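You operate a simulated robot arm through the tools that you are given. There is no shell and no other tool.

You run a simulated robot arm. Do the job below in one go: nothing can be reset, and whatever is moved stays where it is left.

JOB
Take the grey bottle and leave it on the top of the bagging table. Take the grey tub from the bench top round the brushing box and put it on top of the black pack there. Take the yellow cloth and put it on the shelf under the bagging table. Take the green net bag and leave it on the belt corner of the grading bench. Take the white roll from the front part of the sorting table and leave it on the purple pad. Put the bottle that says "soup" from the front part of the sorting table on the front of the grading bench. Take the square purple box and leave it on the front of the grading bench. Lift the post end wall open. Any order will do. Set down upright: grey bottle, green net bag, bottle.

Only the result counts: the job must be done as asked and must still hold three seconds after the hand-in. Knocking over, shifting, dropping, spilling or breaking anything else fails it. Flat cloth is picked up by pressing the open fingertips on it (5 to 10 N) and closing them slowly along it; thin cloth reads only 2 to 8 mm in the jaws.

ROBOT AND FRAMES
A 6-joint arm with a two-finger gripper on a trunk, on a base that drives. Base frame: it is fixed to the floor where the robot stands at the start and does not move with it; the origin is under the middle of the robot, x ahead of it, y to its left, z up; the surface under the hand at the start is at about z = 0.78. Units: m, rad, N and s.
Its first joint turns from -2.897 to 2.897 rad. Places, roughly: belt corner of the grading bench (26x24 cm) [-3.8, -1.9, 0.74]; front of the grading bench (72x23 cm) [-3.98, -2.36, 0.74]; green net bag (12x9x15 cm) [-3.9, -1.1, 0.8]; grey bottle [0.75, 0, 0.75]; pack [0.5, 0.25, 0.75]; post end wall [-6.5, -4.7, 0.8]; purple pad [-3.75, -0.5, 0.75]; roll [-3.75, -0.75, 0.75]; shelf under the bagging table [-3.1, 1.1, 0.3]; short bottle, soap bottle [-3.75, -0.25, 0.75]; square purple box (9x9x4 cm) [-3.5, -0.2, 0.8]; top of the bagging table [-3.1, 1.2, 0.7]; tub [0.5, -0.25, 0.75]; yellow cloth (7x9x3 cm) [-3.1, 1.6, 0.8]. Payload 2.45 kg.
The tool frame sits at the grasp point between the pads (the TCP): z along the fingers, y along the line on which they close. The tips reach 0.02 m beyond it. Largest opening 0.14 m; the body of the gripper starts 0.168 m behind the TCP.
Orientation is that of the tool frame in the base frame, as a unit quaternion [x, y, z, w]. With the fingers straight down and closing along the base's y, the tool's x points along the base's -x, its y along +y and its z along -z.

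CONTROLS
- The arm moves only by the tool step_arm. Its arguments are lists of equal length, an entry for each row: "dp": the shift along the tool's x, y, z in units of 40 mm (1.0 is 40 mm), a list of three; "dr": the turn, a rotation vector about the tool's x, y, z in units of 5 degrees (1.0 is 5 degrees), a list of three; "claw": the opening, from 0 (shut) to 1 (fully open). In form: {"dp": [[x, y, z], ...], "dr": [[wx, wy, wz], ...], "claw": [claw, ...]}. A call has 1 to 20 rows; each row shifts and turns the commanded pose from where the row before left it, along the tool's axes as they then stand. A call with a number of a shift or a turn outside -1 to 1 is refused whole. Each row takes 0.2 s and may step no farther than 0.05 m and 0.15 rad from the row before; otherwise, or with a gripper value out of range, the whole call is refused. Where a pose cannot be reached the arm comes as near as it can. A force on the tool above 40 N (or 10 N above the force at the start of the call, whichever is more), or a blocked arm, ends the call early, and 0.2 s more pass. Each finger travels about 0.045 m/s and halts on what it meets, pressing with about 34 N; the grip force reading is that of the motor and also rises with nothing between the fingers. The clock runs only during rows and for 0.2 s after the last one: add rows that do not move to give the fingers time. It gives the time, the measured TCP pose, the force on the tool (base axes), the opening and the grip force at its end, in the units of the frame above (readings bear some noise), with the torque about the TCP (base axes, N m) and any sound that the robot's microphone picked up.
- Cameras (640 x 400 px; columns grow to the right, rows downward): "scene" is now at [-0.0978, 0.1579, 1.1474]; the picture's right is [-0.19, -0.98, 0.00], its down [-0.29, 0.05, -0.96] and it looks along [0.94, -0.18, -0.29] (base axes); focal length 285 px, centre (320, 200). "wrist" rides on the gripper at [0.078, 0.011, -0.209] in the tool frame; the picture's right is [-0.14, 0.99, 0.00], its down [-0.92, -0.13, -0.37] and it looks along [-0.37, -0.05, 0.93] (tool axes); focal length 280 px, centre (320, 200). There is no depth. A picture from a camera that has moved, and an enlarged one, comes with that camera's place and axes in the base frame and with its lens.
- grab_frame(camera): a new picture of that camera. The clock stands still meanwhile.
- roll_base(legs): drives the robot by 1 to 6 legs, each [ahead, left, turn to the left] in m, m and rad, along the robot's own axes; the way and the turn of a leg run together, so that a leg with both is an arc; at most 1.5 m and 3.142 rad a leg. The arm and the cameras ride along, it lands a little off, and it stops where it bumps. It gives what a move gives.
- turn_head(pan, tilt): turns the head with the scene camera to pan (to the left, within 2.496 rad either way) and tilt (down, from -0.506 to 1.204), counted from straight ahead of the robot. It gives what a move gives.
- close_up(camera, box): a new picture of the part [left, top, right, bottom] of that camera's present view, enlarged. The clock stands still meanwhile.
- close_job(): hands the job in; it is judged then, once.

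Places have to be worked out from the pictures, the camera data and where the tool is seen. Open the gripper and draw the arm clear of the work before you hand the job in, unless the task says otherwise.

The tools are called after "Call:" as a command line: name --argument value ..., lists and objects as JSON in quotes. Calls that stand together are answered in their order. step_arm: Moves the arm, as the interface text tells. Its arguments: {"type":"object","properties":{"dp":{"type":"array"},"dr":{"type":"array"},"claw":{"type":"array"}},"required":["dp","dr","claw"]} The other tools are called the same way: roll_base (legs) drives the base; turn_head (pan, tilt) turns the head that bears the scene camera; grab_frame (camera) takes a picture; close_up (camera, box) takes an enlarged picture of a part of a camera's view; close_job () hands the job in.

At the start:

```text
t: 0.0
position: [0.5796, -0.2381, 1.0557]
ee_rot: [0.0, 1.0, 0.0, 0.0]
force: [-0.5, -0.1, -0.5]
torque: [-0.02, 0.02, -0.01]
finger_gap: 0.14
gripper_force: 0.1
robot x, y, heading: [-0.0022, -0.0001, 0.002]
head pan, tilt: [-0.188, 0.297]
```

scene: 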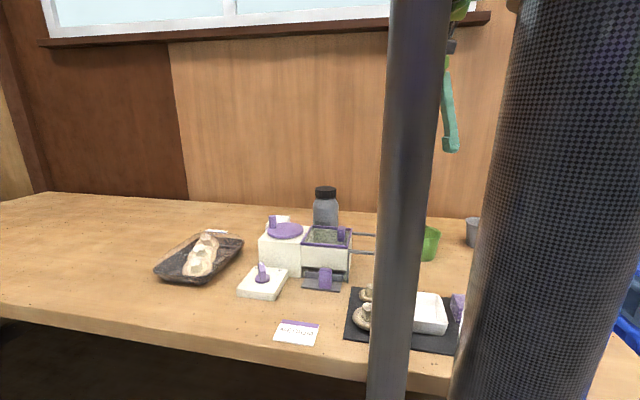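
wrist: 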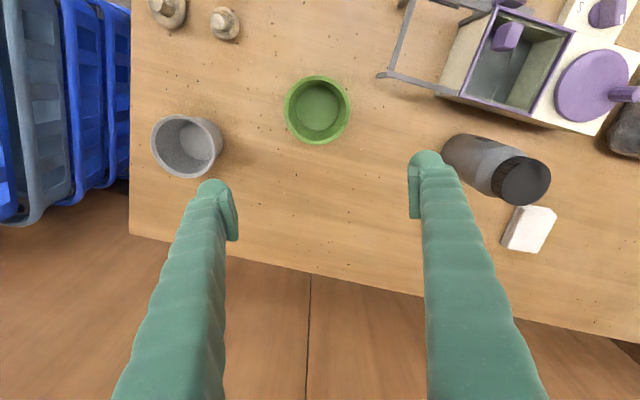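

The scene shows the first bench with a brushing box, grey bottle, tub and packs, partly hidden behind the arm. I'll take new close-ups to see details before moving anything.

Call:
close_up --camera "scene" --box '[140, 170, 480, 382]'

Call:
close_up --camera "wrist" --box '[120, 0, 640, 325]'

```text
1.88 times, centred on (310, 276) of scene
camera zoom: at [-0.0978, 0.1579, 1.1474], right [-0.19, -0.98, 0.0], down [-0.29, 0.05, -0.96], along [0.94, -0.18, -0.29], focal length 537 px, centre (339, 57)
```

zoom: 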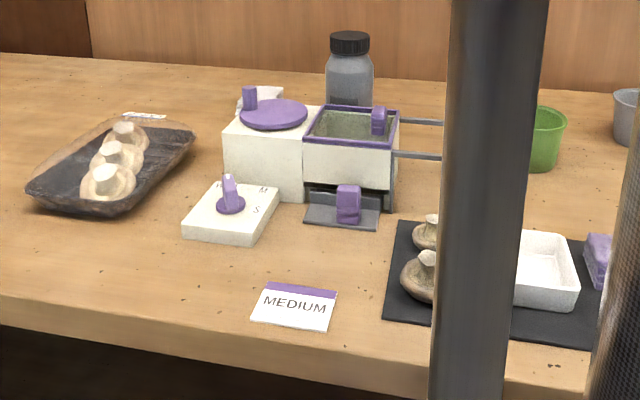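

```text
1.23 times, centred on (380, 162) of wrist
camera zoom: at [0.5031, -0.2274, 1.2659], right [0.14, 0.99, 0.0], down [0.92, -0.13, 0.37], along [0.37, -0.05, -0.93], focal length 345 px, centre (246, 246)
```

zoom: 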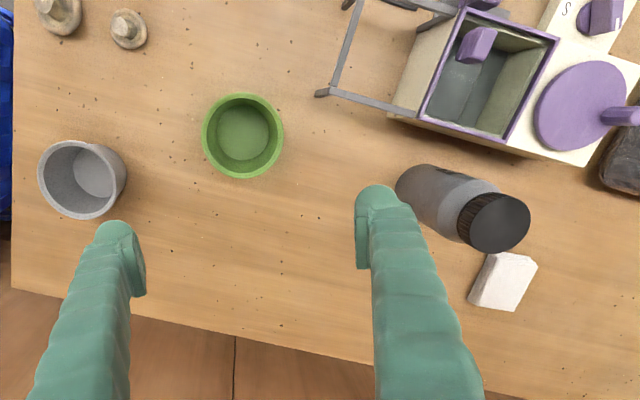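

The close-ups show the grey tub at the bench's right end, the grey bottle behind the brushing box, and a black tray pack on the left. Before moving, I turn the head to look around the room.

Call:
turn_head --pan 0.6 --tilt 0.4

Call:
grab_frame --camera "scene"

Call:
turn_head --pan 2.3 --tilt 0.2

Call:
grab_frame --camera "scene"

Call:
turn_head --pan -2.3 --tilt 0.2

Call:
grab_frame --camera "scene"

```text
t: 1.1
position: [0.5795, -0.2378, 1.0569]
ee_rot: [0.0, 1.0, 0.0, 0.0]
force: [0.1, -0.7, 0.2]
torque: [0.0, 0.05, 0.02]
finger_gap: 0.1401
gripper_force: 0.1
robot x, y, heading: [-0.0003, -0.002, 0.001]
head pan, tilt: [0.6, 0.4]
```

```text
taken
camera scene: at [-0.1131, 0.2278, 1.1378], right [0.56, -0.83, 0.0], down [-0.32, -0.22, -0.92], along [0.76, 0.52, -0.39], focal length 285 px, centre (320, 200)
```

scene: 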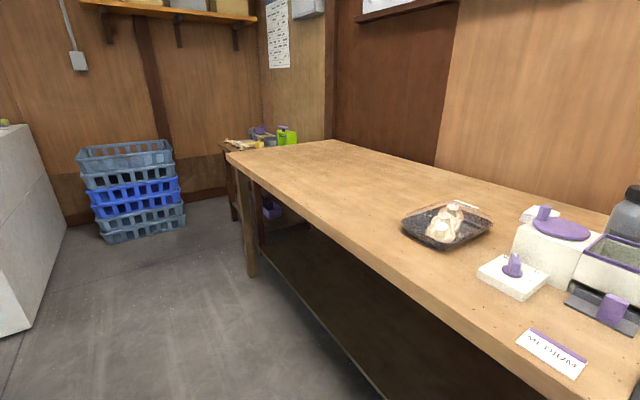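

```text
t: 2.9
position: [0.5798, -0.2371, 1.057]
ee_rot: [0.001, 1.0, 0.0, 0.0]
force: [0.6, 0.3, 0.2]
torque: [-0.01, -0.02, -0.02]
finger_gap: 0.1399
gripper_force: 0.1
robot x, y, heading: [0.0008, 0.0014, -0.001]
head pan, tilt: [2.3, 0.201]
```

```text
taken
camera scene: at [-0.2516, 0.245, 1.1564], right [0.75, 0.67, 0.0], down [0.13, -0.15, -0.98], along [-0.65, 0.73, -0.2], focal length 285 px, centre (320, 200)
```

scene: 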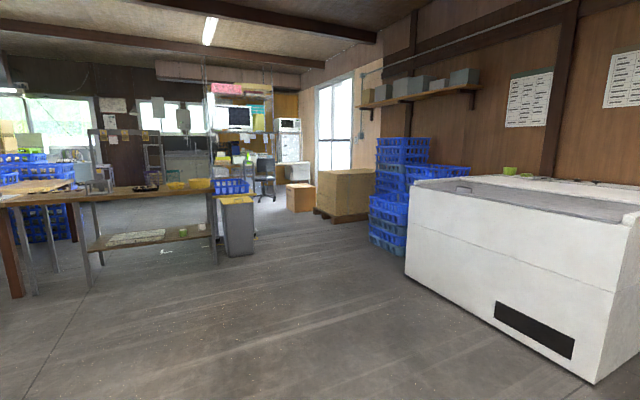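

```text
t: 6.5
position: [0.5789, -0.2381, 1.0573]
ee_rot: [0.0, 1.0, 0.0, 0.001]
force: [-0.8, -0.7, 0.9]
torque: [-0.02, 0.01, -0.02]
finger_gap: 0.1399
gripper_force: 0.1
robot x, y, heading: [0.0003, 0.0006, 0.001]
head pan, tilt: [-2.3, 0.201]
```

```text
taken
camera scene: at [-0.2516, 0.106, 1.1564], right [-0.75, 0.67, 0.0], down [0.13, 0.15, -0.98], along [-0.65, -0.73, -0.2], focal length 285 px, centre (320, 200)
```

scene: 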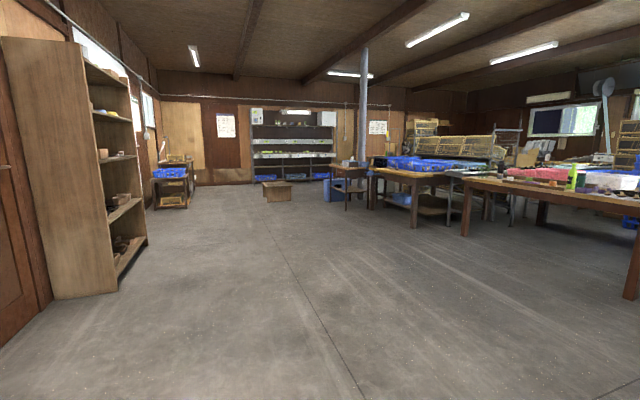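

The far area holds the bagging table (metal legs, shelf) and wooden tables. I'll first work on this bench: look at the pack and brushing box from a head angle left of the arm.

Call:
turn_head --pan 0.25 --tilt 0.55

Call:
grab_frame --camera "scene"

Call:
close_up --camera "scene" --box '[220, 60, 540, 260]'

```text
t: 8.8
position: [0.5792, -0.2372, 1.0565]
ee_rot: [0.0, 1.0, 0.0, 0.0]
force: [0.2, 1.0, -0.8]
torque: [-0.05, 0.02, 0.0]
finger_gap: 0.1401
gripper_force: 0.1
robot x, y, heading: [0.0003, 0.001, -0.002]
head pan, tilt: [0.25, 0.55]
```

```text
taken
camera scene: at [-0.1025, 0.1976, 1.1241], right [0.25, -0.97, 0.0], down [-0.51, -0.13, -0.85], along [0.83, 0.21, -0.52], focal length 285 px, centre (320, 200)
```

scene: 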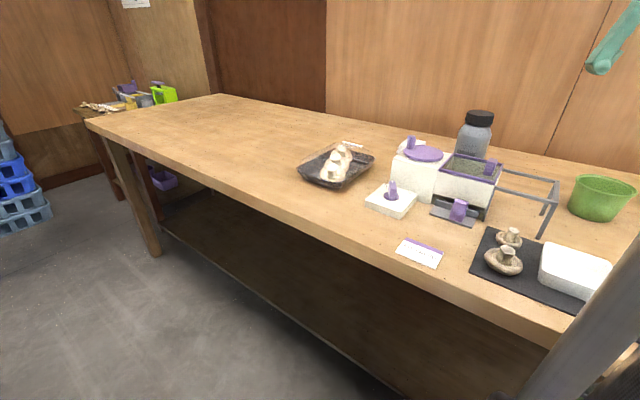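

```text
2.00 times, centred on (380, 160) of scene
camera zoom: at [-0.1025, 0.1976, 1.1241], right [0.25, -0.97, 0.0], down [-0.51, -0.13, -0.85], along [0.83, 0.21, -0.52], focal length 571 px, centre (200, 280)
```

zoom: 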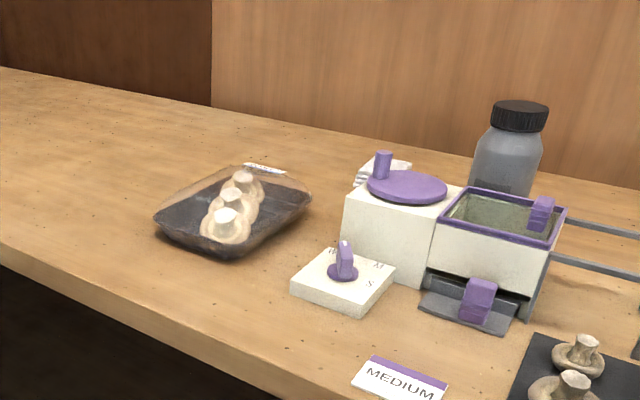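

The black pack is centred near (0.63, 0.33), roughly 15×21 cm, about 4 cm tall. I now move the hand over toward the grey tub at about (0.56, -0.46) to see it from above.

Call:
step_arm --dp '[[0.08, -0.925, 0.1], [0.08, -0.925, 0.1], [0.08, -0.925, 0.1], [0.08, -0.925, 0.1], [0.08, -0.925, 0.1], [0.08, -0.925, 0.1], [0, 0, 0]]' --dr '[[0, 0, 0], [0, 0, 0], [0, 0, 0], [0, 0, 0], [0, 0, 0], [0, 0, 0], [0, 0, 0]]' --claw '[1, 1, 1, 1, 1, 1, 1]'

Call:
grab_frame --camera "wrist"

Call:
turn_head --pan -0.35 --tilt 0.45

Call:
grab_frame --camera "scene"

```text
t: 10.4
position: [0.5618, -0.4618, 1.0322]
ee_rot: [0.0, 1.0, 0.0, 0.0]
force: [-0.6, 0.1, -0.1]
torque: [-0.01, -0.02, -0.01]
finger_gap: 0.1401
gripper_force: 0.0
robot x, y, heading: [-0.0028, 0.0018, 0.002]
head pan, tilt: [0.25, 0.55]
```

```text
taken
camera wrist: at [0.4845, -0.4504, 1.2424], right [0.14, 0.99, 0.0], down [0.92, -0.13, 0.37], along [0.37, -0.05, -0.93], focal length 280 px, centre (320, 200)
```

wrist: 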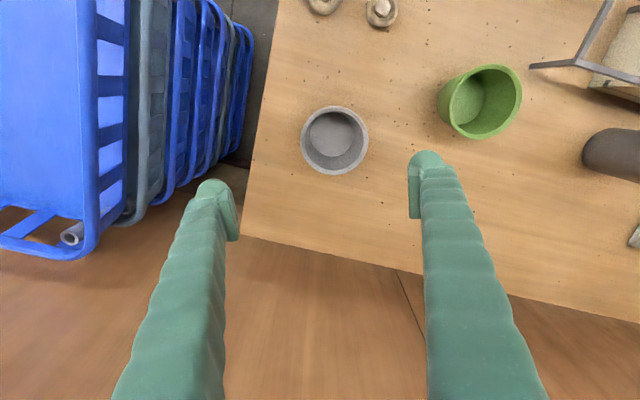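

```text
t: 11.4
position: [0.5617, -0.4611, 1.0335]
ee_rot: [0.0, 1.0, 0.0, 0.0]
force: [0.1, 0.2, 0.2]
torque: [-0.03, -0.02, 0.0]
finger_gap: 0.14
gripper_force: 0.0
robot x, y, heading: [-0.0004, 0.0021, -0.001]
head pan, tilt: [-0.351, 0.45]
```

```text
taken
camera scene: at [-0.1032, 0.1439, 1.1331], right [-0.34, -0.94, 0.0], down [-0.41, 0.15, -0.9], along [0.85, -0.31, -0.44], focal length 285 px, centre (320, 200)
```

scene: 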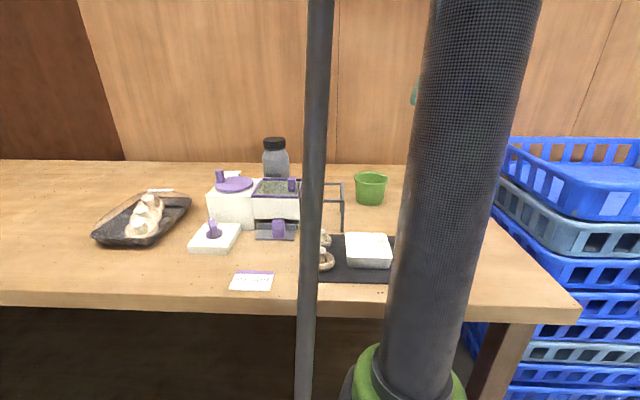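

The tub's rim triangulates to centre (0.554, -0.441), height about 0.848, diameter about 9 cm. I centre over it and lower with open fingers, then close.

Call:
step_arm --dp '[[0.2, 0.5, 0.2], [0, 0, 0.9], [0, 0, 0.9], [0, 0, 0.9], [0, 0, 0.8], [0, 0, 0.7], [0, 0, 0.5], [0, 0, 0.3], [0, 0, 0]]' --dr '[[0, 0, 0], [0, 0, 0], [0, 0, 0], [0, 0, 0], [0, 0, 0], [0, 0, 0], [0, 0, 0], [0, 0, 0], [0, 0, 0]]' --claw '[1, 1, 1, 1, 1, 1, 1, 1, 1]'

Call:
grab_frame --camera "wrist"

```text
t: 13.4
position: [0.5531, -0.4396, 0.8241]
ee_rot: [0.0, 1.0, 0.001, 0.001]
force: [0.4, -0.2, 0.3]
torque: [-0.03, 0.01, 0.03]
finger_gap: 0.1398
gripper_force: 0.0
robot x, y, heading: [-0.0008, -0.0014, 0.003]
head pan, tilt: [-0.351, 0.45]
```

```text
taken
camera wrist: at [0.4759, -0.4296, 1.0338], right [0.14, 0.99, 0.0], down [0.92, -0.13, 0.37], along [0.37, -0.05, -0.93], focal length 280 px, centre (320, 200)
```

wrist: 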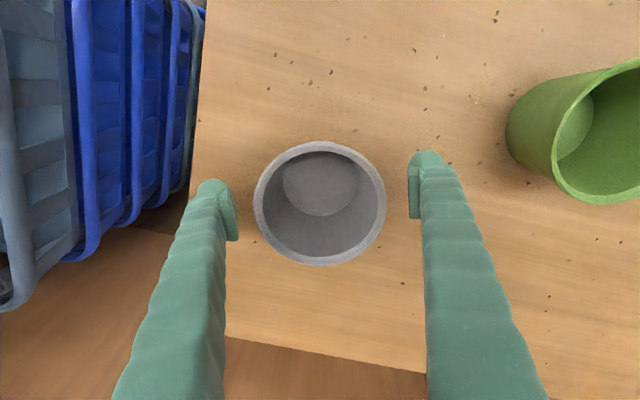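

The rim is centred exactly between the fingers. I close the gripper in place.

Call:
step_arm --dp '[[0, 0, 0], [0, 0, 0], [0, 0, 0], [0, 0, 0], [0, 0, 0], [0, 0, 0], [0, 0, 0]]' --dr '[[0, 0, 0], [0, 0, 0], [0, 0, 0], [0, 0, 0], [0, 0, 0], [0, 0, 0], [0, 0, 0]]' --claw '[0.5, 0.5, 0.5, 0.3, 0.3, 0.3, 0.3]'

```text
t: 15.0
position: [0.5541, -0.4405, 0.8253]
ee_rot: [0.0, 1.0, 0.001, 0.0]
force: [0.0, -0.6, 2.1]
torque: [-0.02, -0.03, -0.02]
finger_gap: 0.1032
gripper_force: 33.8
robot x, y, heading: [0.0021, 0.002, -0.002]
head pan, tilt: [-0.351, 0.45]
```

Gripped at 0.103 m with 34 N. I lift the tub straight up to about z = 1.07 and check it.

Call:
step_arm --dp '[[0, 0, -0.3], [0, 0, -0.6], [0, 0, -0.9], [0, 0, -0.9], [0, 0, -0.9], [0, 0, -0.9], [0, 0, -0.9], [0, 0, -0.6], [0, 0, 0]]' --dr '[[0, 0, 0], [0, 0, 0], [0, 0, 0], [0, 0, 0], [0, 0, 0], [0, 0, 0], [0, 0, 0], [0, 0, 0], [0, 0, 0]]' --claw '[0.3, 0.3, 0.3, 0.3, 0.3, 0.3, 0.3, 0.3, 0.3]'

Call:
grab_frame --camera "wrist"

```text
t: 17.0
position: [0.5526, -0.442, 1.0652]
ee_rot: [0.0, 1.0, 0.0, 0.0]
force: [0.1, 0.2, -0.8]
torque: [-0.02, -0.01, -0.03]
finger_gap: 0.0416
gripper_force: 0.2
robot x, y, heading: [-0.0015, 0.0002, 0.0]
head pan, tilt: [-0.351, 0.45]
```

```text
taken
camera wrist: at [0.4759, -0.4316, 1.2761], right [0.14, 0.99, 0.0], down [0.92, -0.13, 0.37], along [0.37, -0.05, -0.93], focal length 280 px, centre (320, 200)
```

wrist: 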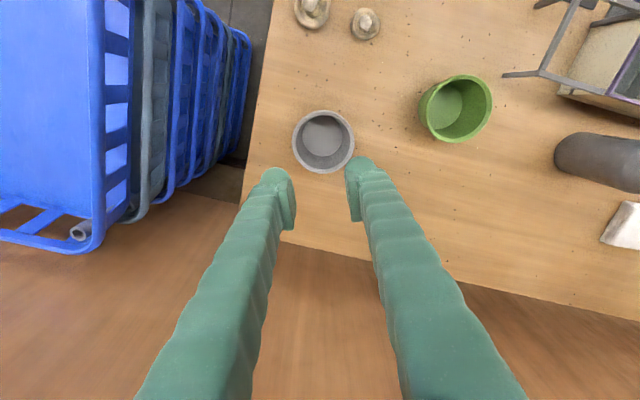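

The tub slipped out during the lift and stands unmoved at (0.552, -0.438). I'll reopen, go down again with the pads nearer the rim, close, and test with a tiny lift.

Call:
step_arm --dp '[[0, 0.07, 0], [0, 0, 0.6], [0, 0, 0.9], [0, 0, 0.9], [0, 0, 0.9], [0, 0, 0.9], [0, 0, 0.8], [0, 0, 0.7], [0, 0, 0], [0, 0, 0], [0, 0, 0], [0, 0, 0], [0, 0, 0], [0, 0, 0], [0, 0, 0], [0, 0, 0], [0, 0, 0]]' --dr '[[0, 0, 0], [0, 0, 0], [0, 0, 0], [0, 0, 0], [0, 0, 0], [0, 0, 0], [0, 0, 0], [0, 0, 0], [0, 0, 0], [0, 0, 0], [0, 0, 0], [0, 0, 0], [0, 0, 0], [0, 0, 0], [0, 0, 0], [0, 0, 0], [0, 0, 0]]' --claw '[1, 1, 1, 1, 1, 1, 1, 1, 1, 0.6, 0.6, 0.6, 0.6, 0.6, 0.6, 0.6, 0.6]'

Call:
grab_frame --camera "wrist"

```text
t: 20.6
position: [0.5529, -0.438, 0.8377]
ee_rot: [0.0, 1.0, -0.001, -0.001]
force: [-0.5, -0.3, 0.9]
torque: [-0.02, 0.03, -0.05]
finger_gap: 0.0965
gripper_force: 33.8
robot x, y, heading: [-0.0009, 0.0012, -0.002]
head pan, tilt: [-0.351, 0.45]
```

```text
taken
camera wrist: at [0.4753, -0.4274, 1.0463], right [0.14, 0.99, 0.0], down [0.92, -0.13, 0.37], along [0.37, -0.05, -0.93], focal length 280 px, centre (320, 200)
```

wrist: 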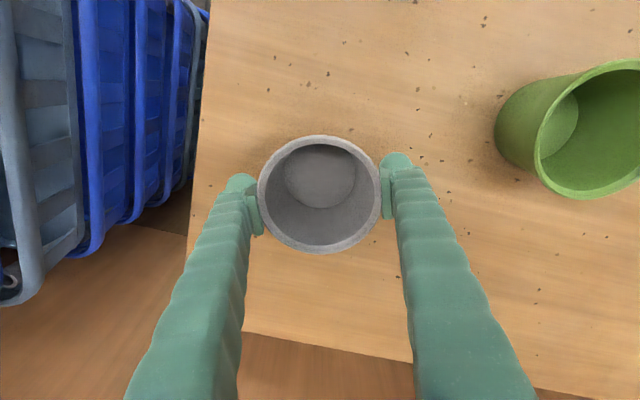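

Now the pads meet the rim properly at 0.0965 m (before, the rim touched above the pads). I lift 12 mm slowly and check.

Call:
step_arm --dp '[[0, 0, -0.1], [0, 0, -0.1], [0, 0, -0.1], [0, 0, 0]]' --dr '[[0, 0, 0], [0, 0, 0], [0, 0, 0], [0, 0, 0]]' --claw '[0.6, 0.6, 0.6, 0.6]'

Call:
grab_frame --camera "wrist"

```text
t: 21.6
position: [0.5523, -0.4388, 0.8495]
ee_rot: [0.0, 1.0, 0.0, 0.0]
force: [0.5, -0.6, -1.3]
torque: [-0.01, 0.02, -0.01]
finger_gap: 0.0963
gripper_force: 34.0
robot x, y, heading: [0.0028, 0.0025, -0.003]
head pan, tilt: [-0.351, 0.45]
```

```text
taken
camera wrist: at [0.4754, -0.4277, 1.0582], right [0.14, 0.99, 0.0], down [0.92, -0.13, 0.37], along [0.36, -0.05, -0.93], focal length 280 px, centre (320, 200)
```

wrist: 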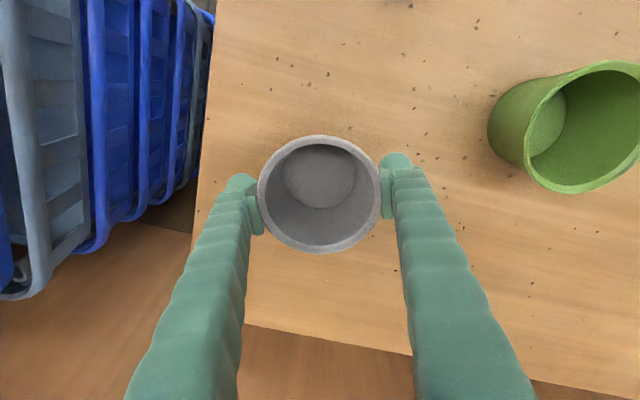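

The tub is held and rising with the hand. I lift to about z = 1.06 and carry it left over to above the pack.

Call:
step_arm --dp '[[0, 0, -0.4], [0, 0, -0.8], [0, 0, -0.8], [0, 0, -0.8], [0, 0, -0.8], [0, 0, -0.8], [0, 0, -0.6], [0, 0, -0.3], [0, 0, 0]]' --dr '[[0, 0, 0], [0, 0, 0], [0, 0, 0], [0, 0, 0], [0, 0, 0], [0, 0, 0], [0, 0, 0], [0, 0, 0], [0, 0, 0]]' --claw '[0.6, 0.6, 0.6, 0.6, 0.6, 0.6, 0.6, 0.6, 0.6]'

Call:
step_arm --dp '[[-0.05, 0.4, 0], [-0.1, 0.8, 0], [-0.1, 0.9, 0], [-0.1, 0.9, 0], [-0.1, 0.9, 0], [-0.1, 0.9, 0], [-0.1, 0.9, 0], [-0.1, 0.9, 0], [-0.1, 0.9, 0], [-0.1, 0.9, 0], [-0.1, 0.9, 0], [-0.1, 0.9, 0], [-0.1, 0.9, 0], [-0.1, 0.9, 0], [-0.1, 0.9, 0], [-0.1, 0.9, 0], [-0.05, 0.6, 0], [0, 0.3, 0], [0, 0, 0]]' --dr '[[0, 0, 0], [0, 0, 0], [0, 0, 0], [0, 0, 0], [0, 0, 0], [0, 0, 0], [0, 0, 0], [0, 0, 0], [0, 0, 0], [0, 0, 0], [0, 0, 0], [0, 0, 0], [0, 0, 0], [0, 0, 0], [0, 0, 0], [0, 0, 0], [0, 0, 0], [0, 0, 0], [0, 0, 0]]' --claw '[0.6, 0.6, 0.6, 0.6, 0.6, 0.6, 0.6, 0.6, 0.6, 0.6, 0.6, 0.6, 0.6, 0.6, 0.6, 0.6, 0.6, 0.6, 0.6]'

Call:
grab_frame --camera "wrist"

Call:
grab_frame --camera "scene"

```text
t: 23.6
position: [0.5532, -0.4396, 1.0595]
ee_rot: [0.001, 1.0, 0.0, 0.0]
force: [-0.3, 0.5, -0.4]
torque: [0.01, -0.03, 0.03]
finger_gap: 0.0964
gripper_force: 33.6
robot x, y, heading: [-0.0002, -0.003, 0.002]
head pan, tilt: [-0.351, 0.45]
```

```text
t: 27.6
position: [0.6191, 0.1499, 1.0599]
ee_rot: [0.0, 1.0, 0.0, 0.0]
force: [-0.2, -0.7, -1.1]
torque: [-0.02, -0.01, 0.02]
finger_gap: 0.0959
gripper_force: 34.2
robot x, y, heading: [0.0024, -0.001, 0.002]
head pan, tilt: [-0.351, 0.45]
```

```text
taken
camera wrist: at [0.5415, 0.1614, 1.2687], right [0.14, 0.99, 0.0], down [0.92, -0.13, 0.37], along [0.37, -0.05, -0.93], focal length 280 px, centre (320, 200)
```

wrist: 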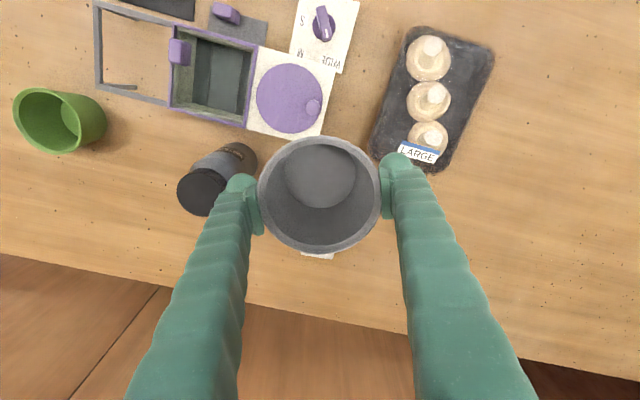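

```text
taken
camera scene: at [-0.1032, 0.144, 1.1331], right [-0.34, -0.94, 0.0], down [-0.41, 0.15, -0.9], along [0.85, -0.31, -0.44], focal length 285 px, centre (320, 200)
```

scene: 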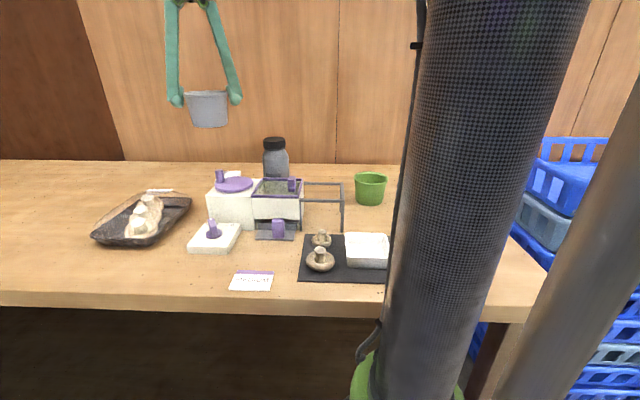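

The tub hangs upright in the hand; the pack's corners give a centre at about (0.589, 0.329) with its mushrooms' tops near z = 0.83. I move above the centre and start lowering.

Call:
step_arm --dp '[[0.15, 0.895, 0], [0.15, 0.895, 0], [0.15, 0.895, 0], [0.15, 0.895, 0], [0.15, 0.895, 0], [0, 0, 0.6], [0, 0, 0.8], [0, 0, 0.8], [0, 0, 0.6], [0, 0, 0]]' --dr '[[0, 0, 0], [0, 0, 0], [0, 0, 0], [0, 0, 0], [0, 0, 0], [0, 0, 0], [0, 0, 0], [0, 0, 0], [0, 0, 0], [0, 0, 0]]' --claw '[0.6, 0.6, 0.6, 0.6, 0.6, 0.6, 0.6, 0.6, 0.6, 0.6]'

Call:
turn_head --pan 0.25 --tilt 0.45

Call:
close_up --camera "scene" --box '[220, 60, 540, 260]'

Call:
grab_frame --camera "wrist"

```text
t: 29.8
position: [0.5856, 0.33, 0.9491]
ee_rot: [0.001, 1.0, -0.001, 0.0]
force: [-0.8, 0.0, -0.4]
torque: [0.01, -0.03, -0.02]
finger_gap: 0.0954
gripper_force: 34.2
robot x, y, heading: [-0.002, 0.0025, -0.002]
head pan, tilt: [-0.351, 0.45]
```

```text
t: 30.8
position: [0.5856, 0.3305, 0.9488]
ee_rot: [0.0, 1.0, 0.0, -0.001]
force: [0.5, 0.1, -0.1]
torque: [0.01, -0.01, -0.01]
finger_gap: 0.0954
gripper_force: 34.3
robot x, y, heading: [0.0005, 0.0002, 0.003]
head pan, tilt: [0.25, 0.45]
```

```text
2.00 times, centred on (380, 160) of scene
camera zoom: at [-0.1005, 0.1982, 1.1331], right [0.25, -0.97, 0.0], down [-0.42, -0.11, -0.9], along [0.87, 0.22, -0.44], focal length 571 px, centre (200, 280)
```

zoom: 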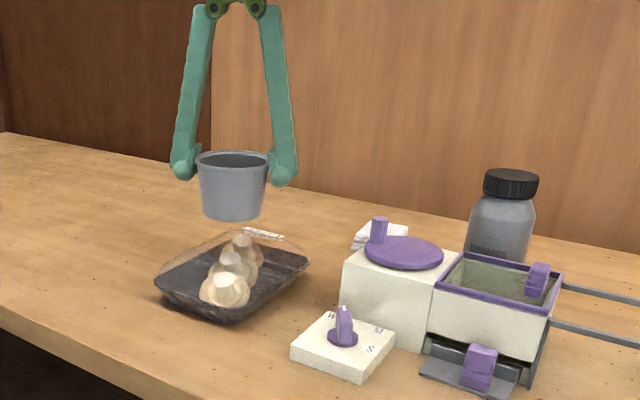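

```text
taken
camera wrist: at [0.5086, 0.3408, 1.1586], right [0.14, 0.99, 0.0], down [0.92, -0.13, 0.37], along [0.37, -0.05, -0.93], focal length 280 px, centre (320, 200)
```

wrist: 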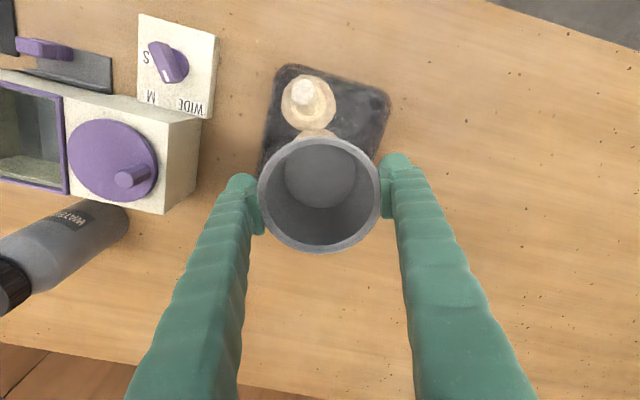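

The tub's base is about 6 cm below the TCP, so contact with the pack should come near TCP z ≈ 0.89. I lower to 0.905 and then in small steps watching the force.

Call:
step_arm --dp '[[-0.05, 0, 0.4], [0, 0, 0.4], [0, 0, 0.2], [0, 0, 0]]' --dr '[[0, 0, 0], [0, 0, 0], [0, 0, 0], [0, 0, 0]]' --claw '[0.6, 0.6, 0.6, 0.6]'

Call:
close_up --camera "scene" --box '[270, 100, 430, 240]'

Call:
step_arm --dp '[[0, 0, 0.1], [0, 0, 0.1], [0, 0, 0]]' --dr '[[0, 0, 0], [0, 0, 0], [0, 0, 0]]' --claw '[0.6, 0.6, 0.6]'

```text
t: 31.8
position: [0.5876, 0.3286, 0.909]
ee_rot: [0.0, 1.0, 0.001, 0.0]
force: [0.5, -0.2, -0.3]
torque: [-0.03, 0.0, 0.0]
finger_gap: 0.0953
gripper_force: 34.1
robot x, y, heading: [0.0001, 0.0003, -0.001]
head pan, tilt: [0.25, 0.45]
```

```text
2.86 times, centred on (350, 170) of scene
camera zoom: at [-0.1005, 0.1983, 1.1331], right [0.25, -0.97, 0.0], down [-0.42, -0.11, -0.9], along [0.87, 0.22, -0.44], focal length 815 px, centre (234, 286)
```

zoom: 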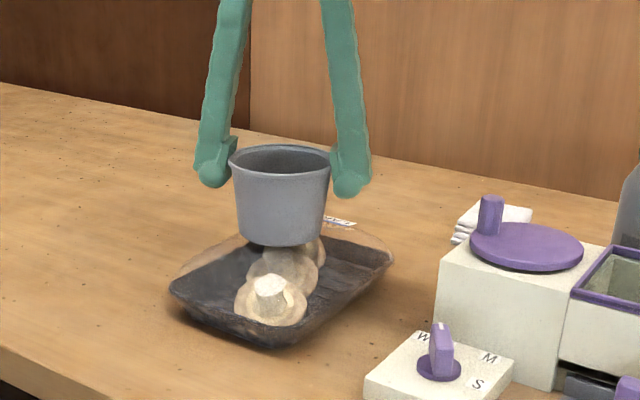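

```text
t: 32.6
position: [0.5882, 0.3297, 0.8989]
ee_rot: [0.0, 1.0, 0.001, 0.0]
force: [2.0, 1.0, 12.6]
torque: [0.02, -0.06, -0.01]
finger_gap: 0.0953
gripper_force: 33.6
robot x, y, heading: [-0.0004, -0.0033, 0.002]
head pan, tilt: [0.25, 0.45]
```

Contact at TCP z = 0.899 with 12.6 N, roughly centred. I ease up 2 mm to relieve the press and open the fingers slowly.

Call:
step_arm --dp '[[0, 0, -0.05], [0, 0, 0], [0, 0, 0], [0, 0, 0], [0, 0, 0], [0, 0, 0], [0, 0, 0]]' --dr '[[0, 0, 0], [0, 0, 0], [0, 0, 0], [0, 0, 0], [0, 0, 0], [0, 0, 0], [0, 0, 0]]' --claw '[0.6, 0.7, 0.75, 0.8, 0.9, 1, 1]'

Call:
close_up --camera "scene" --box '[270, 100, 430, 240]'

Call:
grab_frame --camera "wrist"

```text
t: 34.2
position: [0.588, 0.3294, 0.9025]
ee_rot: [0.0, 1.0, 0.0, 0.0]
force: [0.1, -0.4, 0.1]
torque: [0.0, 0.02, -0.02]
finger_gap: 0.14
gripper_force: 0.0
robot x, y, heading: [0.0007, -0.0023, 0.002]
head pan, tilt: [0.25, 0.45]
```

```text
2.86 times, centred on (350, 170) of scene
camera zoom: at [-0.1005, 0.1983, 1.1331], right [0.25, -0.97, 0.0], down [-0.42, -0.11, -0.9], along [0.87, 0.22, -0.44], focal length 815 px, centre (234, 286)
```

zoom: 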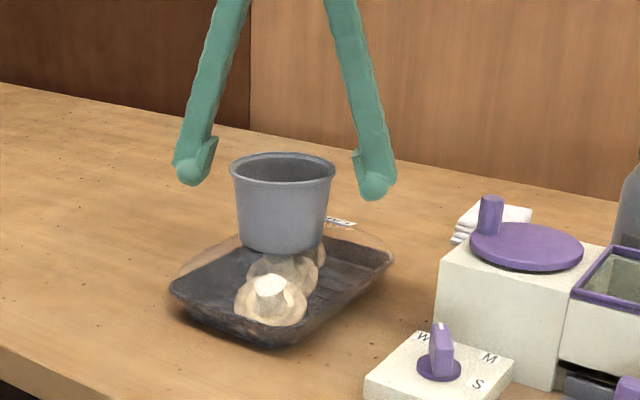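

```text
taken
camera wrist: at [0.5117, 0.3403, 1.1112], right [0.14, 0.99, 0.0], down [0.92, -0.13, 0.37], along [0.37, -0.05, -0.93], focal length 280 px, centre (320, 200)
```

wrist: 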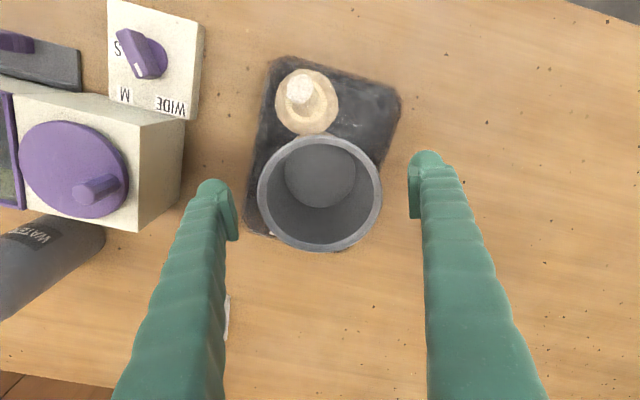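

The tub stands upright and centred on the black pack. I raise the hand clear, then go to above the grey bottle, which triangulates to about (0.645, 0.0) with its top near z = 0.945.

Call:
step_arm --dp '[[0, 0, -0.3], [0, 0, -0.8], [0, 0, -0.9], [0, 0, -0.9], [0, 0, -0.9], [0, 0, -0.7], [0, -0.6, 0], [0, -0.9, 0], [0, -0.9, 0], [0, -0.9, 0], [0, -0.9, 0], [0, -0.9, 0], [0, -0.9, 0], [0, -0.9, 0], [0, 0, 0]]' --dr '[[0, 0, 0], [0, 0, 0], [0, 0, 0], [0, 0, 0], [0, 0, 0], [0, 0, 0], [0, 0, 0], [0, 0, 0], [0, 0, 0], [0, 0, 0], [0, 0, 0], [0, 0, 0], [0, 0, 0], [0, 0, 0], [0, 0, 0]]' --claw '[1, 1, 1, 1, 1, 1, 1, 1, 1, 1, 1, 1, 1, 1, 1]'

Call:
grab_frame --camera "wrist"

Call:
grab_frame --camera "scene"

```text
t: 37.4
position: [0.5861, 0.0492, 1.0837]
ee_rot: [0.0, 1.0, 0.001, 0.001]
force: [-0.6, 0.1, 0.4]
torque: [-0.01, 0.0, 0.02]
finger_gap: 0.1404
gripper_force: 0.0
robot x, y, heading: [0.0033, -0.0016, 0.002]
head pan, tilt: [0.25, 0.45]
```

```text
taken
camera wrist: at [0.5098, 0.0606, 1.2934], right [0.14, 0.99, 0.0], down [0.92, -0.13, 0.37], along [0.37, -0.05, -0.93], focal length 280 px, centre (320, 200)
```

wrist: 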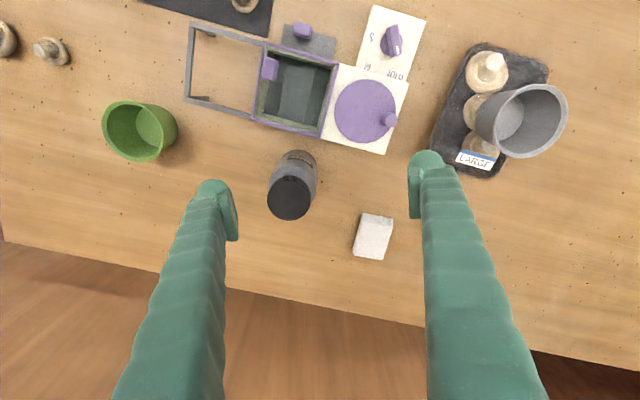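

```text
taken
camera scene: at [-0.1005, 0.1983, 1.1331], right [0.25, -0.97, 0.0], down [-0.42, -0.11, -0.9], along [0.87, 0.22, -0.44], focal length 285 px, centre (320, 200)
```

scene: 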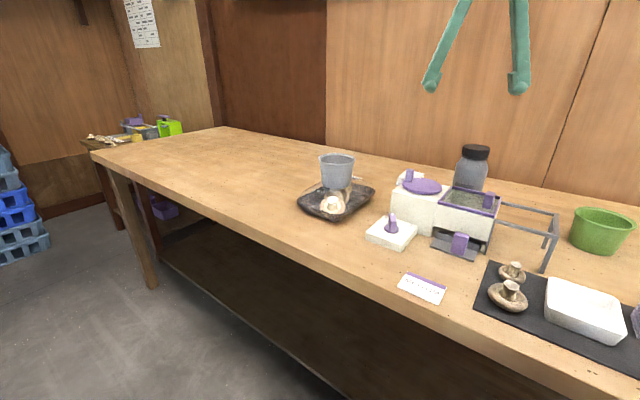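

Cap and base pixels put the bottle at (0.645, 0.004); the brushing box's back edge slants about 20°. I move over the bottle and turn the gripper 20° so the fingers run parallel to that edge.

Call:
step_arm --dp '[[-0.74, -0.565, 0], [-0.74, -0.565, 0], [0, 0, 0], [0, 0, 0], [0, 0, 0], [0, 0, 0], [0, 0, 0.5], [0, 0, 0]]' --dr '[[0, 0, 0], [0, 0, 0], [0, 0, 1], [0, 0, 1], [0, 0, 1], [0, 0, 1], [0, 0, 0], [0, 0, 0]]' --claw '[1, 1, 1, 1, 1, 1, 1, 1]'

Call:
grab_frame --camera "wrist"

```text
t: 39.2
position: [0.6482, 0.008, 1.0642]
ee_rot: [0.174, 0.985, 0.0, 0.0]
force: [-0.4, -0.4, 0.2]
torque: [0.02, 0.03, 0.01]
finger_gap: 0.1398
gripper_force: 0.1
robot x, y, heading: [-0.0042, 0.0017, -0.003]
head pan, tilt: [0.25, 0.45]
```

```text
taken
camera wrist: at [0.5799, 0.0451, 1.2723], right [0.47, 0.88, 0.0], down [0.82, -0.44, 0.37], along [0.33, -0.17, -0.93], focal length 280 px, centre (320, 200)
```

wrist: 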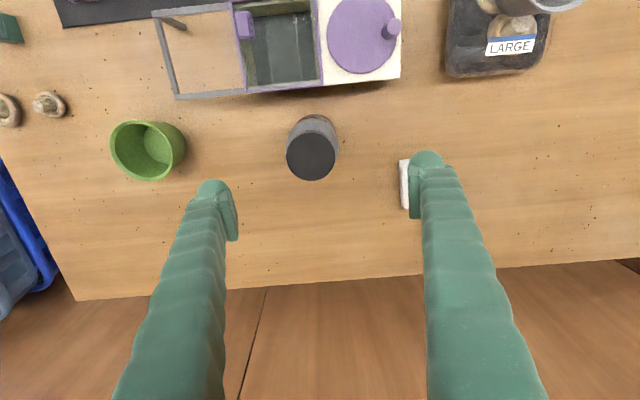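

The cap sits about 9 mm to the left of the finger mid-line and otherwise in line. I correct that and descend to TCP z ≈ 0.865 around the bottle's body.

Call:
step_arm --dp '[[0, -0.23, 0.2], [0, 0, 0.8], [0, 0, 0.9], [0, 0, 0.9], [0, 0, 0.9], [0, 0, 0.8], [0, 0, 0.5], [0, 0, 0]]' --dr '[[0, 0, 0], [0, 0, 0], [0, 0, 0], [0, 0, 0], [0, 0, 0], [0, 0, 0], [0, 0, 0], [0, 0, 0]]' --claw '[1, 1, 1, 1, 1, 1, 1, 1]'

Call:
grab_frame --camera "wrist"

Call:
close_up --camera "scene" --box '[360, 80, 600, 260]'

```text
t: 41.0
position: [0.6419, -0.0011, 0.8627]
ee_rot: [0.173, 0.985, 0.0, 0.0]
force: [0.1, -0.1, -0.7]
torque: [-0.02, -0.01, 0.0]
finger_gap: 0.1399
gripper_force: 0.1
robot x, y, heading: [0.0, -0.0013, 0.005]
head pan, tilt: [0.25, 0.45]
```

```text
taken
camera wrist: at [0.5749, 0.0356, 1.0722], right [0.47, 0.88, 0.0], down [0.82, -0.44, 0.37], along [0.33, -0.17, -0.93], focal length 280 px, centre (320, 200)
```

wrist: 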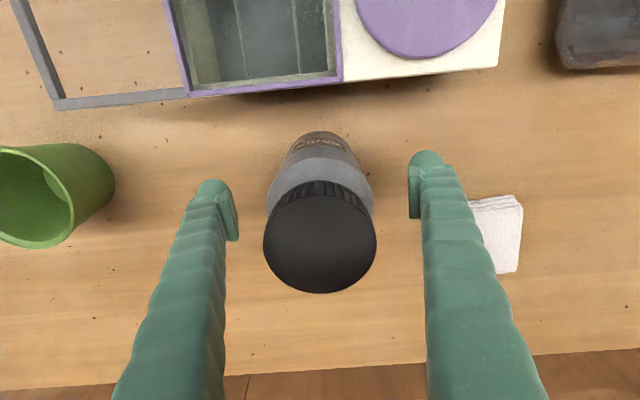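

```text
2.22 times, centred on (480, 170) of scene
camera zoom: at [-0.1005, 0.1982, 1.1331], right [0.25, -0.97, 0.0], down [-0.42, -0.11, -0.9], along [0.87, 0.22, -0.44], focal length 634 px, centre (-36, 267)
```

zoom: 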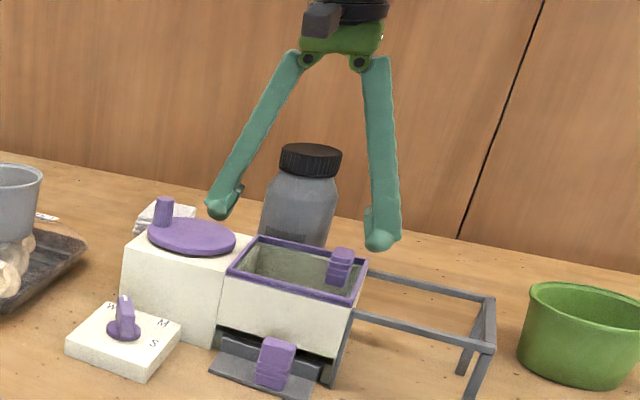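

The fingers straddle the bottle's body cleanly. I close on it and do a small test lift.

Call:
step_arm --dp '[[0, 0, 0], [0, 0, 0], [0, 0, 0], [0, 0, 0], [0, 0, 0], [0, 0, 0], [0, 0, 0], [0, 0, -0.1], [0, 0, -0.1], [0, 0, -0.1], [0, 0, 0]]' --dr '[[0, 0, 0], [0, 0, 0], [0, 0, 0], [0, 0, 0], [0, 0, 0], [0, 0, 0], [0, 0, 0], [0, 0, 0], [0, 0, 0], [0, 0, 0], [0, 0, 0]]' --claw '[0.7, 0.5, 0.4, 0.4, 0.4, 0.4, 0.4, 0.4, 0.4, 0.4, 0.4]'

Call:
grab_frame --camera "wrist"

Call:
close_up --camera "scene" --box '[360, 80, 600, 260]'

```text
t: 43.4
position: [0.6431, -0.0015, 0.8753]
ee_rot: [0.173, 0.985, 0.0, 0.0]
force: [-0.3, -0.1, -1.2]
torque: [-0.01, 0.02, -0.02]
finger_gap: 0.0753
gripper_force: 34.0
robot x, y, heading: [-0.0001, 0.0012, 0.003]
head pan, tilt: [0.25, 0.45]
```

```text
taken
camera wrist: at [0.5752, 0.0357, 1.084], right [0.47, 0.88, 0.0], down [0.82, -0.43, 0.37], along [0.33, -0.17, -0.93], focal length 280 px, centre (320, 200)
```

wrist: 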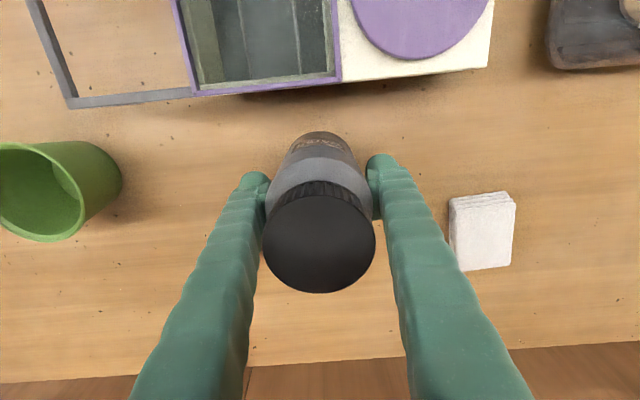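

```text
2.22 times, centred on (480, 170) of scene
camera zoom: at [-0.1005, 0.1982, 1.1331], right [0.25, -0.97, 0.0], down [-0.42, -0.11, -0.9], along [0.87, 0.22, -0.44], focal length 634 px, centre (-36, 267)
```

zoom: 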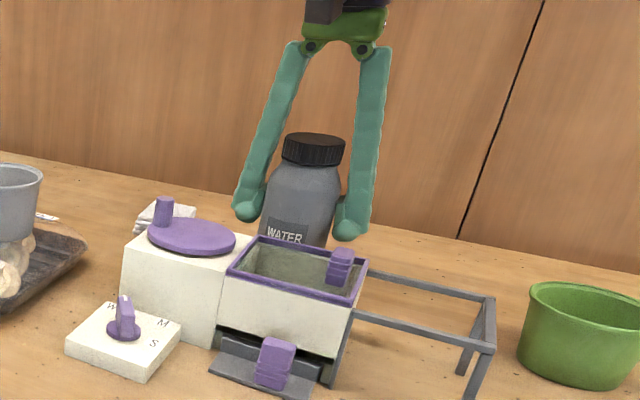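

The bottle is held at 0.0753 m and clears the bench ("WATER" label). I raise it to about z = 1.12, then draw it in a little before driving.

Call:
step_arm --dp '[[0, 0, -0.4], [0, 0, -0.8], [0, 0, -0.9], [0, 0, -0.9], [0, 0, -0.9], [0, 0, -0.9], [0, 0, -0.8], [0, 0, -0.5], [0.6, -0.22, 0], [0.9, -0.33, 0], [0.9, -0.33, 0], [0.9, -0.33, 0], [0.4, -0.14, 0], [0, 0, 0]]' --dr '[[0, 0, 0], [0, 0, 0], [0, 0, 0], [0, 0, 0], [0, 0, 0], [0, 0, 0], [0, 0, 0], [0, 0, 0], [0, 0, 0], [0, 0, 0], [0, 0, 0], [0, 0, 0], [0, 0, 0], [0, 0, 0]]' --claw '[0.4, 0.4, 0.4, 0.4, 0.4, 0.4, 0.4, 0.4, 0.4, 0.4, 0.4, 0.4, 0.4, 0.4]'

Call:
grab_frame --camera "wrist"

Call:
turn_head --pan 2.49 --tilt 0.3

Call:
grab_frame --camera "scene"

```text
t: 46.4
position: [0.4872, -0.0022, 1.1189]
ee_rot: [0.173, 0.985, 0.001, 0.0]
force: [-0.4, 0.0, -1.3]
torque: [-0.03, -0.01, -0.03]
finger_gap: 0.0755
gripper_force: 34.4
robot x, y, heading: [-0.0012, -0.0005, 0.002]
head pan, tilt: [0.25, 0.45]
```

```text
taken
camera wrist: at [0.4188, 0.0362, 1.3278], right [0.47, 0.88, 0.0], down [0.82, -0.43, 0.37], along [0.33, -0.17, -0.93], focal length 280 px, centre (320, 200)
```

wrist: 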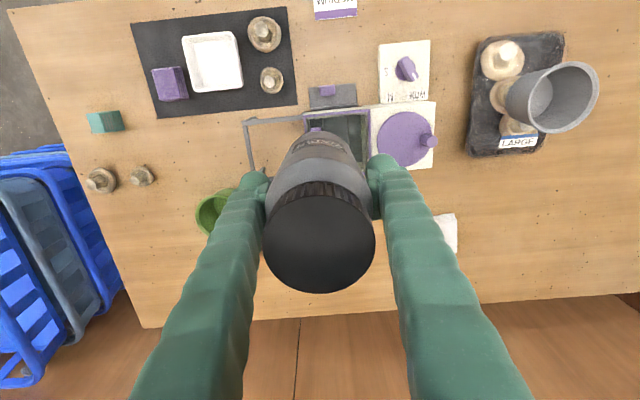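

```text
t: 48.5
position: [0.4878, -0.0009, 1.1185]
ee_rot: [0.174, 0.985, 0.0, 0.0]
force: [-0.3, 0.5, -1.3]
torque: [0.01, 0.0, 0.0]
finger_gap: 0.0754
gripper_force: 33.4
robot x, y, heading: [-0.0023, 0.0009, 0.0]
head pan, tilt: [2.491, 0.3]
```

```text
taken
camera scene: at [-0.2638, 0.2321, 1.1471], right [0.61, 0.8, 0.0], down [0.24, -0.18, -0.96], along [-0.76, 0.58, -0.3], focal length 285 px, centre (320, 200)
```

scene: 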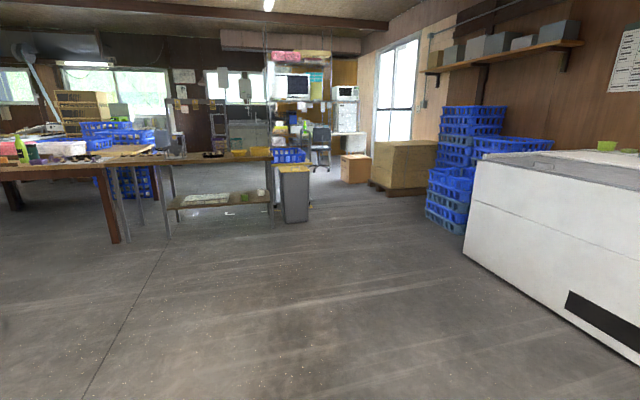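

The floor behind is clear up to the bagging table. I back off from the bench, turn around and drive to about (-2.1, 1.0) facing the bagging table.

Call:
roll_base --legs '[[-0.6, 0, 0], [0, 0, 3.14], [0.75, -0.5, 0], [0.75, -0.5, 0]]'

Call:
turn_head --pan 0.1 --tilt 0.35

Call:
grab_frame --camera "scene"

Call:
grab_frame --camera "wrist"

```text
t: 68.0
position: [-2.5828, 1.0643, 1.1189]
ee_rot: [0.98, -0.198, 0.0, 0.0]
force: [0.0, -0.3, -1.0]
torque: [-0.02, 0.02, -0.01]
finger_gap: 0.0755
gripper_force: 34.0
robot x, y, heading: [-2.0914, 1.0407, 3.095]
head pan, tilt: [2.491, 0.3]
```

```text
t: 70.2
position: [-2.5812, 1.0639, 1.1198]
ee_rot: [0.98, -0.199, 0.0, 0.0]
force: [-0.3, -0.5, -1.1]
torque: [-0.03, -0.02, 0.01]
finger_gap: 0.0754
gripper_force: 33.5
robot x, y, heading: [-2.0948, 1.0377, 3.091]
head pan, tilt: [0.099, 0.351]
```

```text
taken
camera scene: at [-2.0067, 0.8493, 1.1423], right [-0.05, 1.0, 0.0], down [0.34, 0.02, -0.94], along [-0.94, -0.05, -0.34], focal length 285 px, centre (320, 200)
```

scene: 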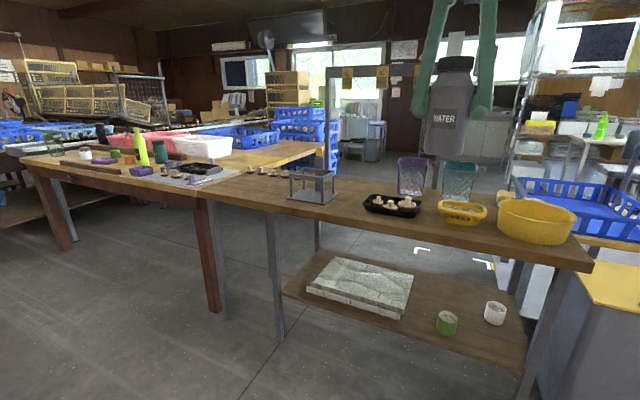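

```text
taken
camera wrist: at [-2.5129, 1.0233, 1.3278], right [-0.51, -0.86, 0.0], down [-0.8, 0.48, 0.37], along [-0.32, 0.19, -0.93], focal length 280 px, centre (320, 200)
```

wrist: 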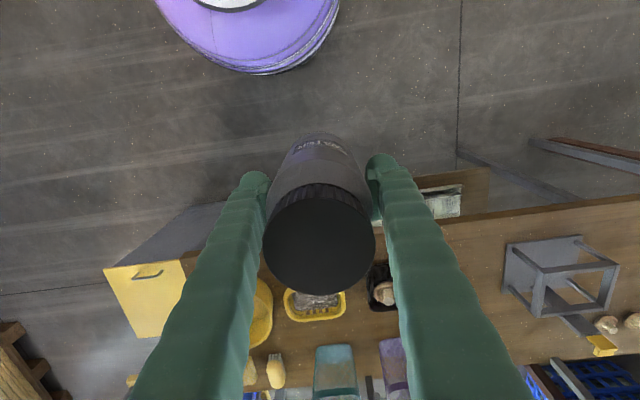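

I'm at the bagging table; its top carries a rack, a black mushroom tray, a yellow tray, a yellow tub and bags. I take a close-up to find free space and the yellow cloth.

Call:
close_up --camera "scene" --box '[240, 140, 620, 378]'

Call:
turn_head --pan -0.35 --tilt 0.45

Call:
grab_frame --camera "scene"

```text
1.68 times, centred on (430, 259) of scene
camera zoom: at [-2.0067, 0.8493, 1.1423], right [-0.05, 1.0, 0.0], down [0.34, 0.02, -0.94], along [-0.94, -0.05, -0.34], focal length 480 px, centre (135, 101)
```

zoom: 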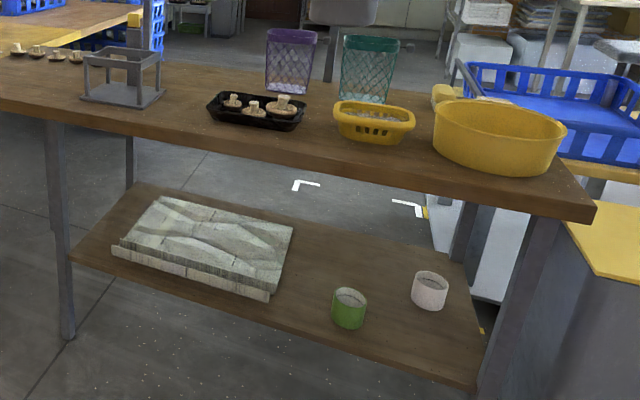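

```text
t: 71.1
position: [-2.5821, 1.0638, 1.1192]
ee_rot: [0.98, -0.199, 0.0, 0.0]
force: [-0.3, -0.6, -0.8]
torque: [0.0, -0.02, 0.0]
finger_gap: 0.0755
gripper_force: 34.8
robot x, y, heading: [-2.0949, 1.0351, 3.089]
head pan, tilt: [-0.351, 0.45]
```

```text
taken
camera scene: at [-1.9983, 0.8897, 1.1331], right [0.39, 0.92, 0.0], down [0.4, -0.17, -0.9], along [-0.83, 0.35, -0.44], focal length 285 px, centre (320, 200)
```

scene: 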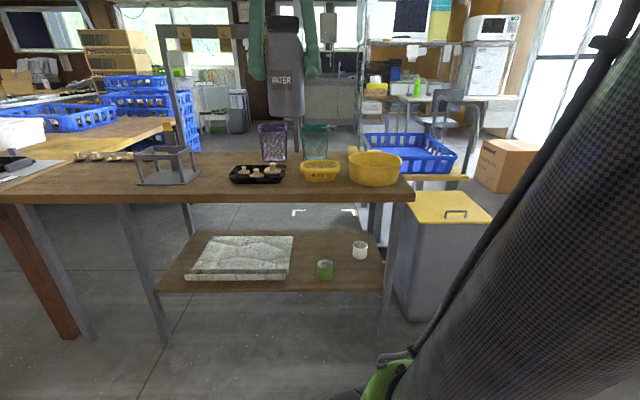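

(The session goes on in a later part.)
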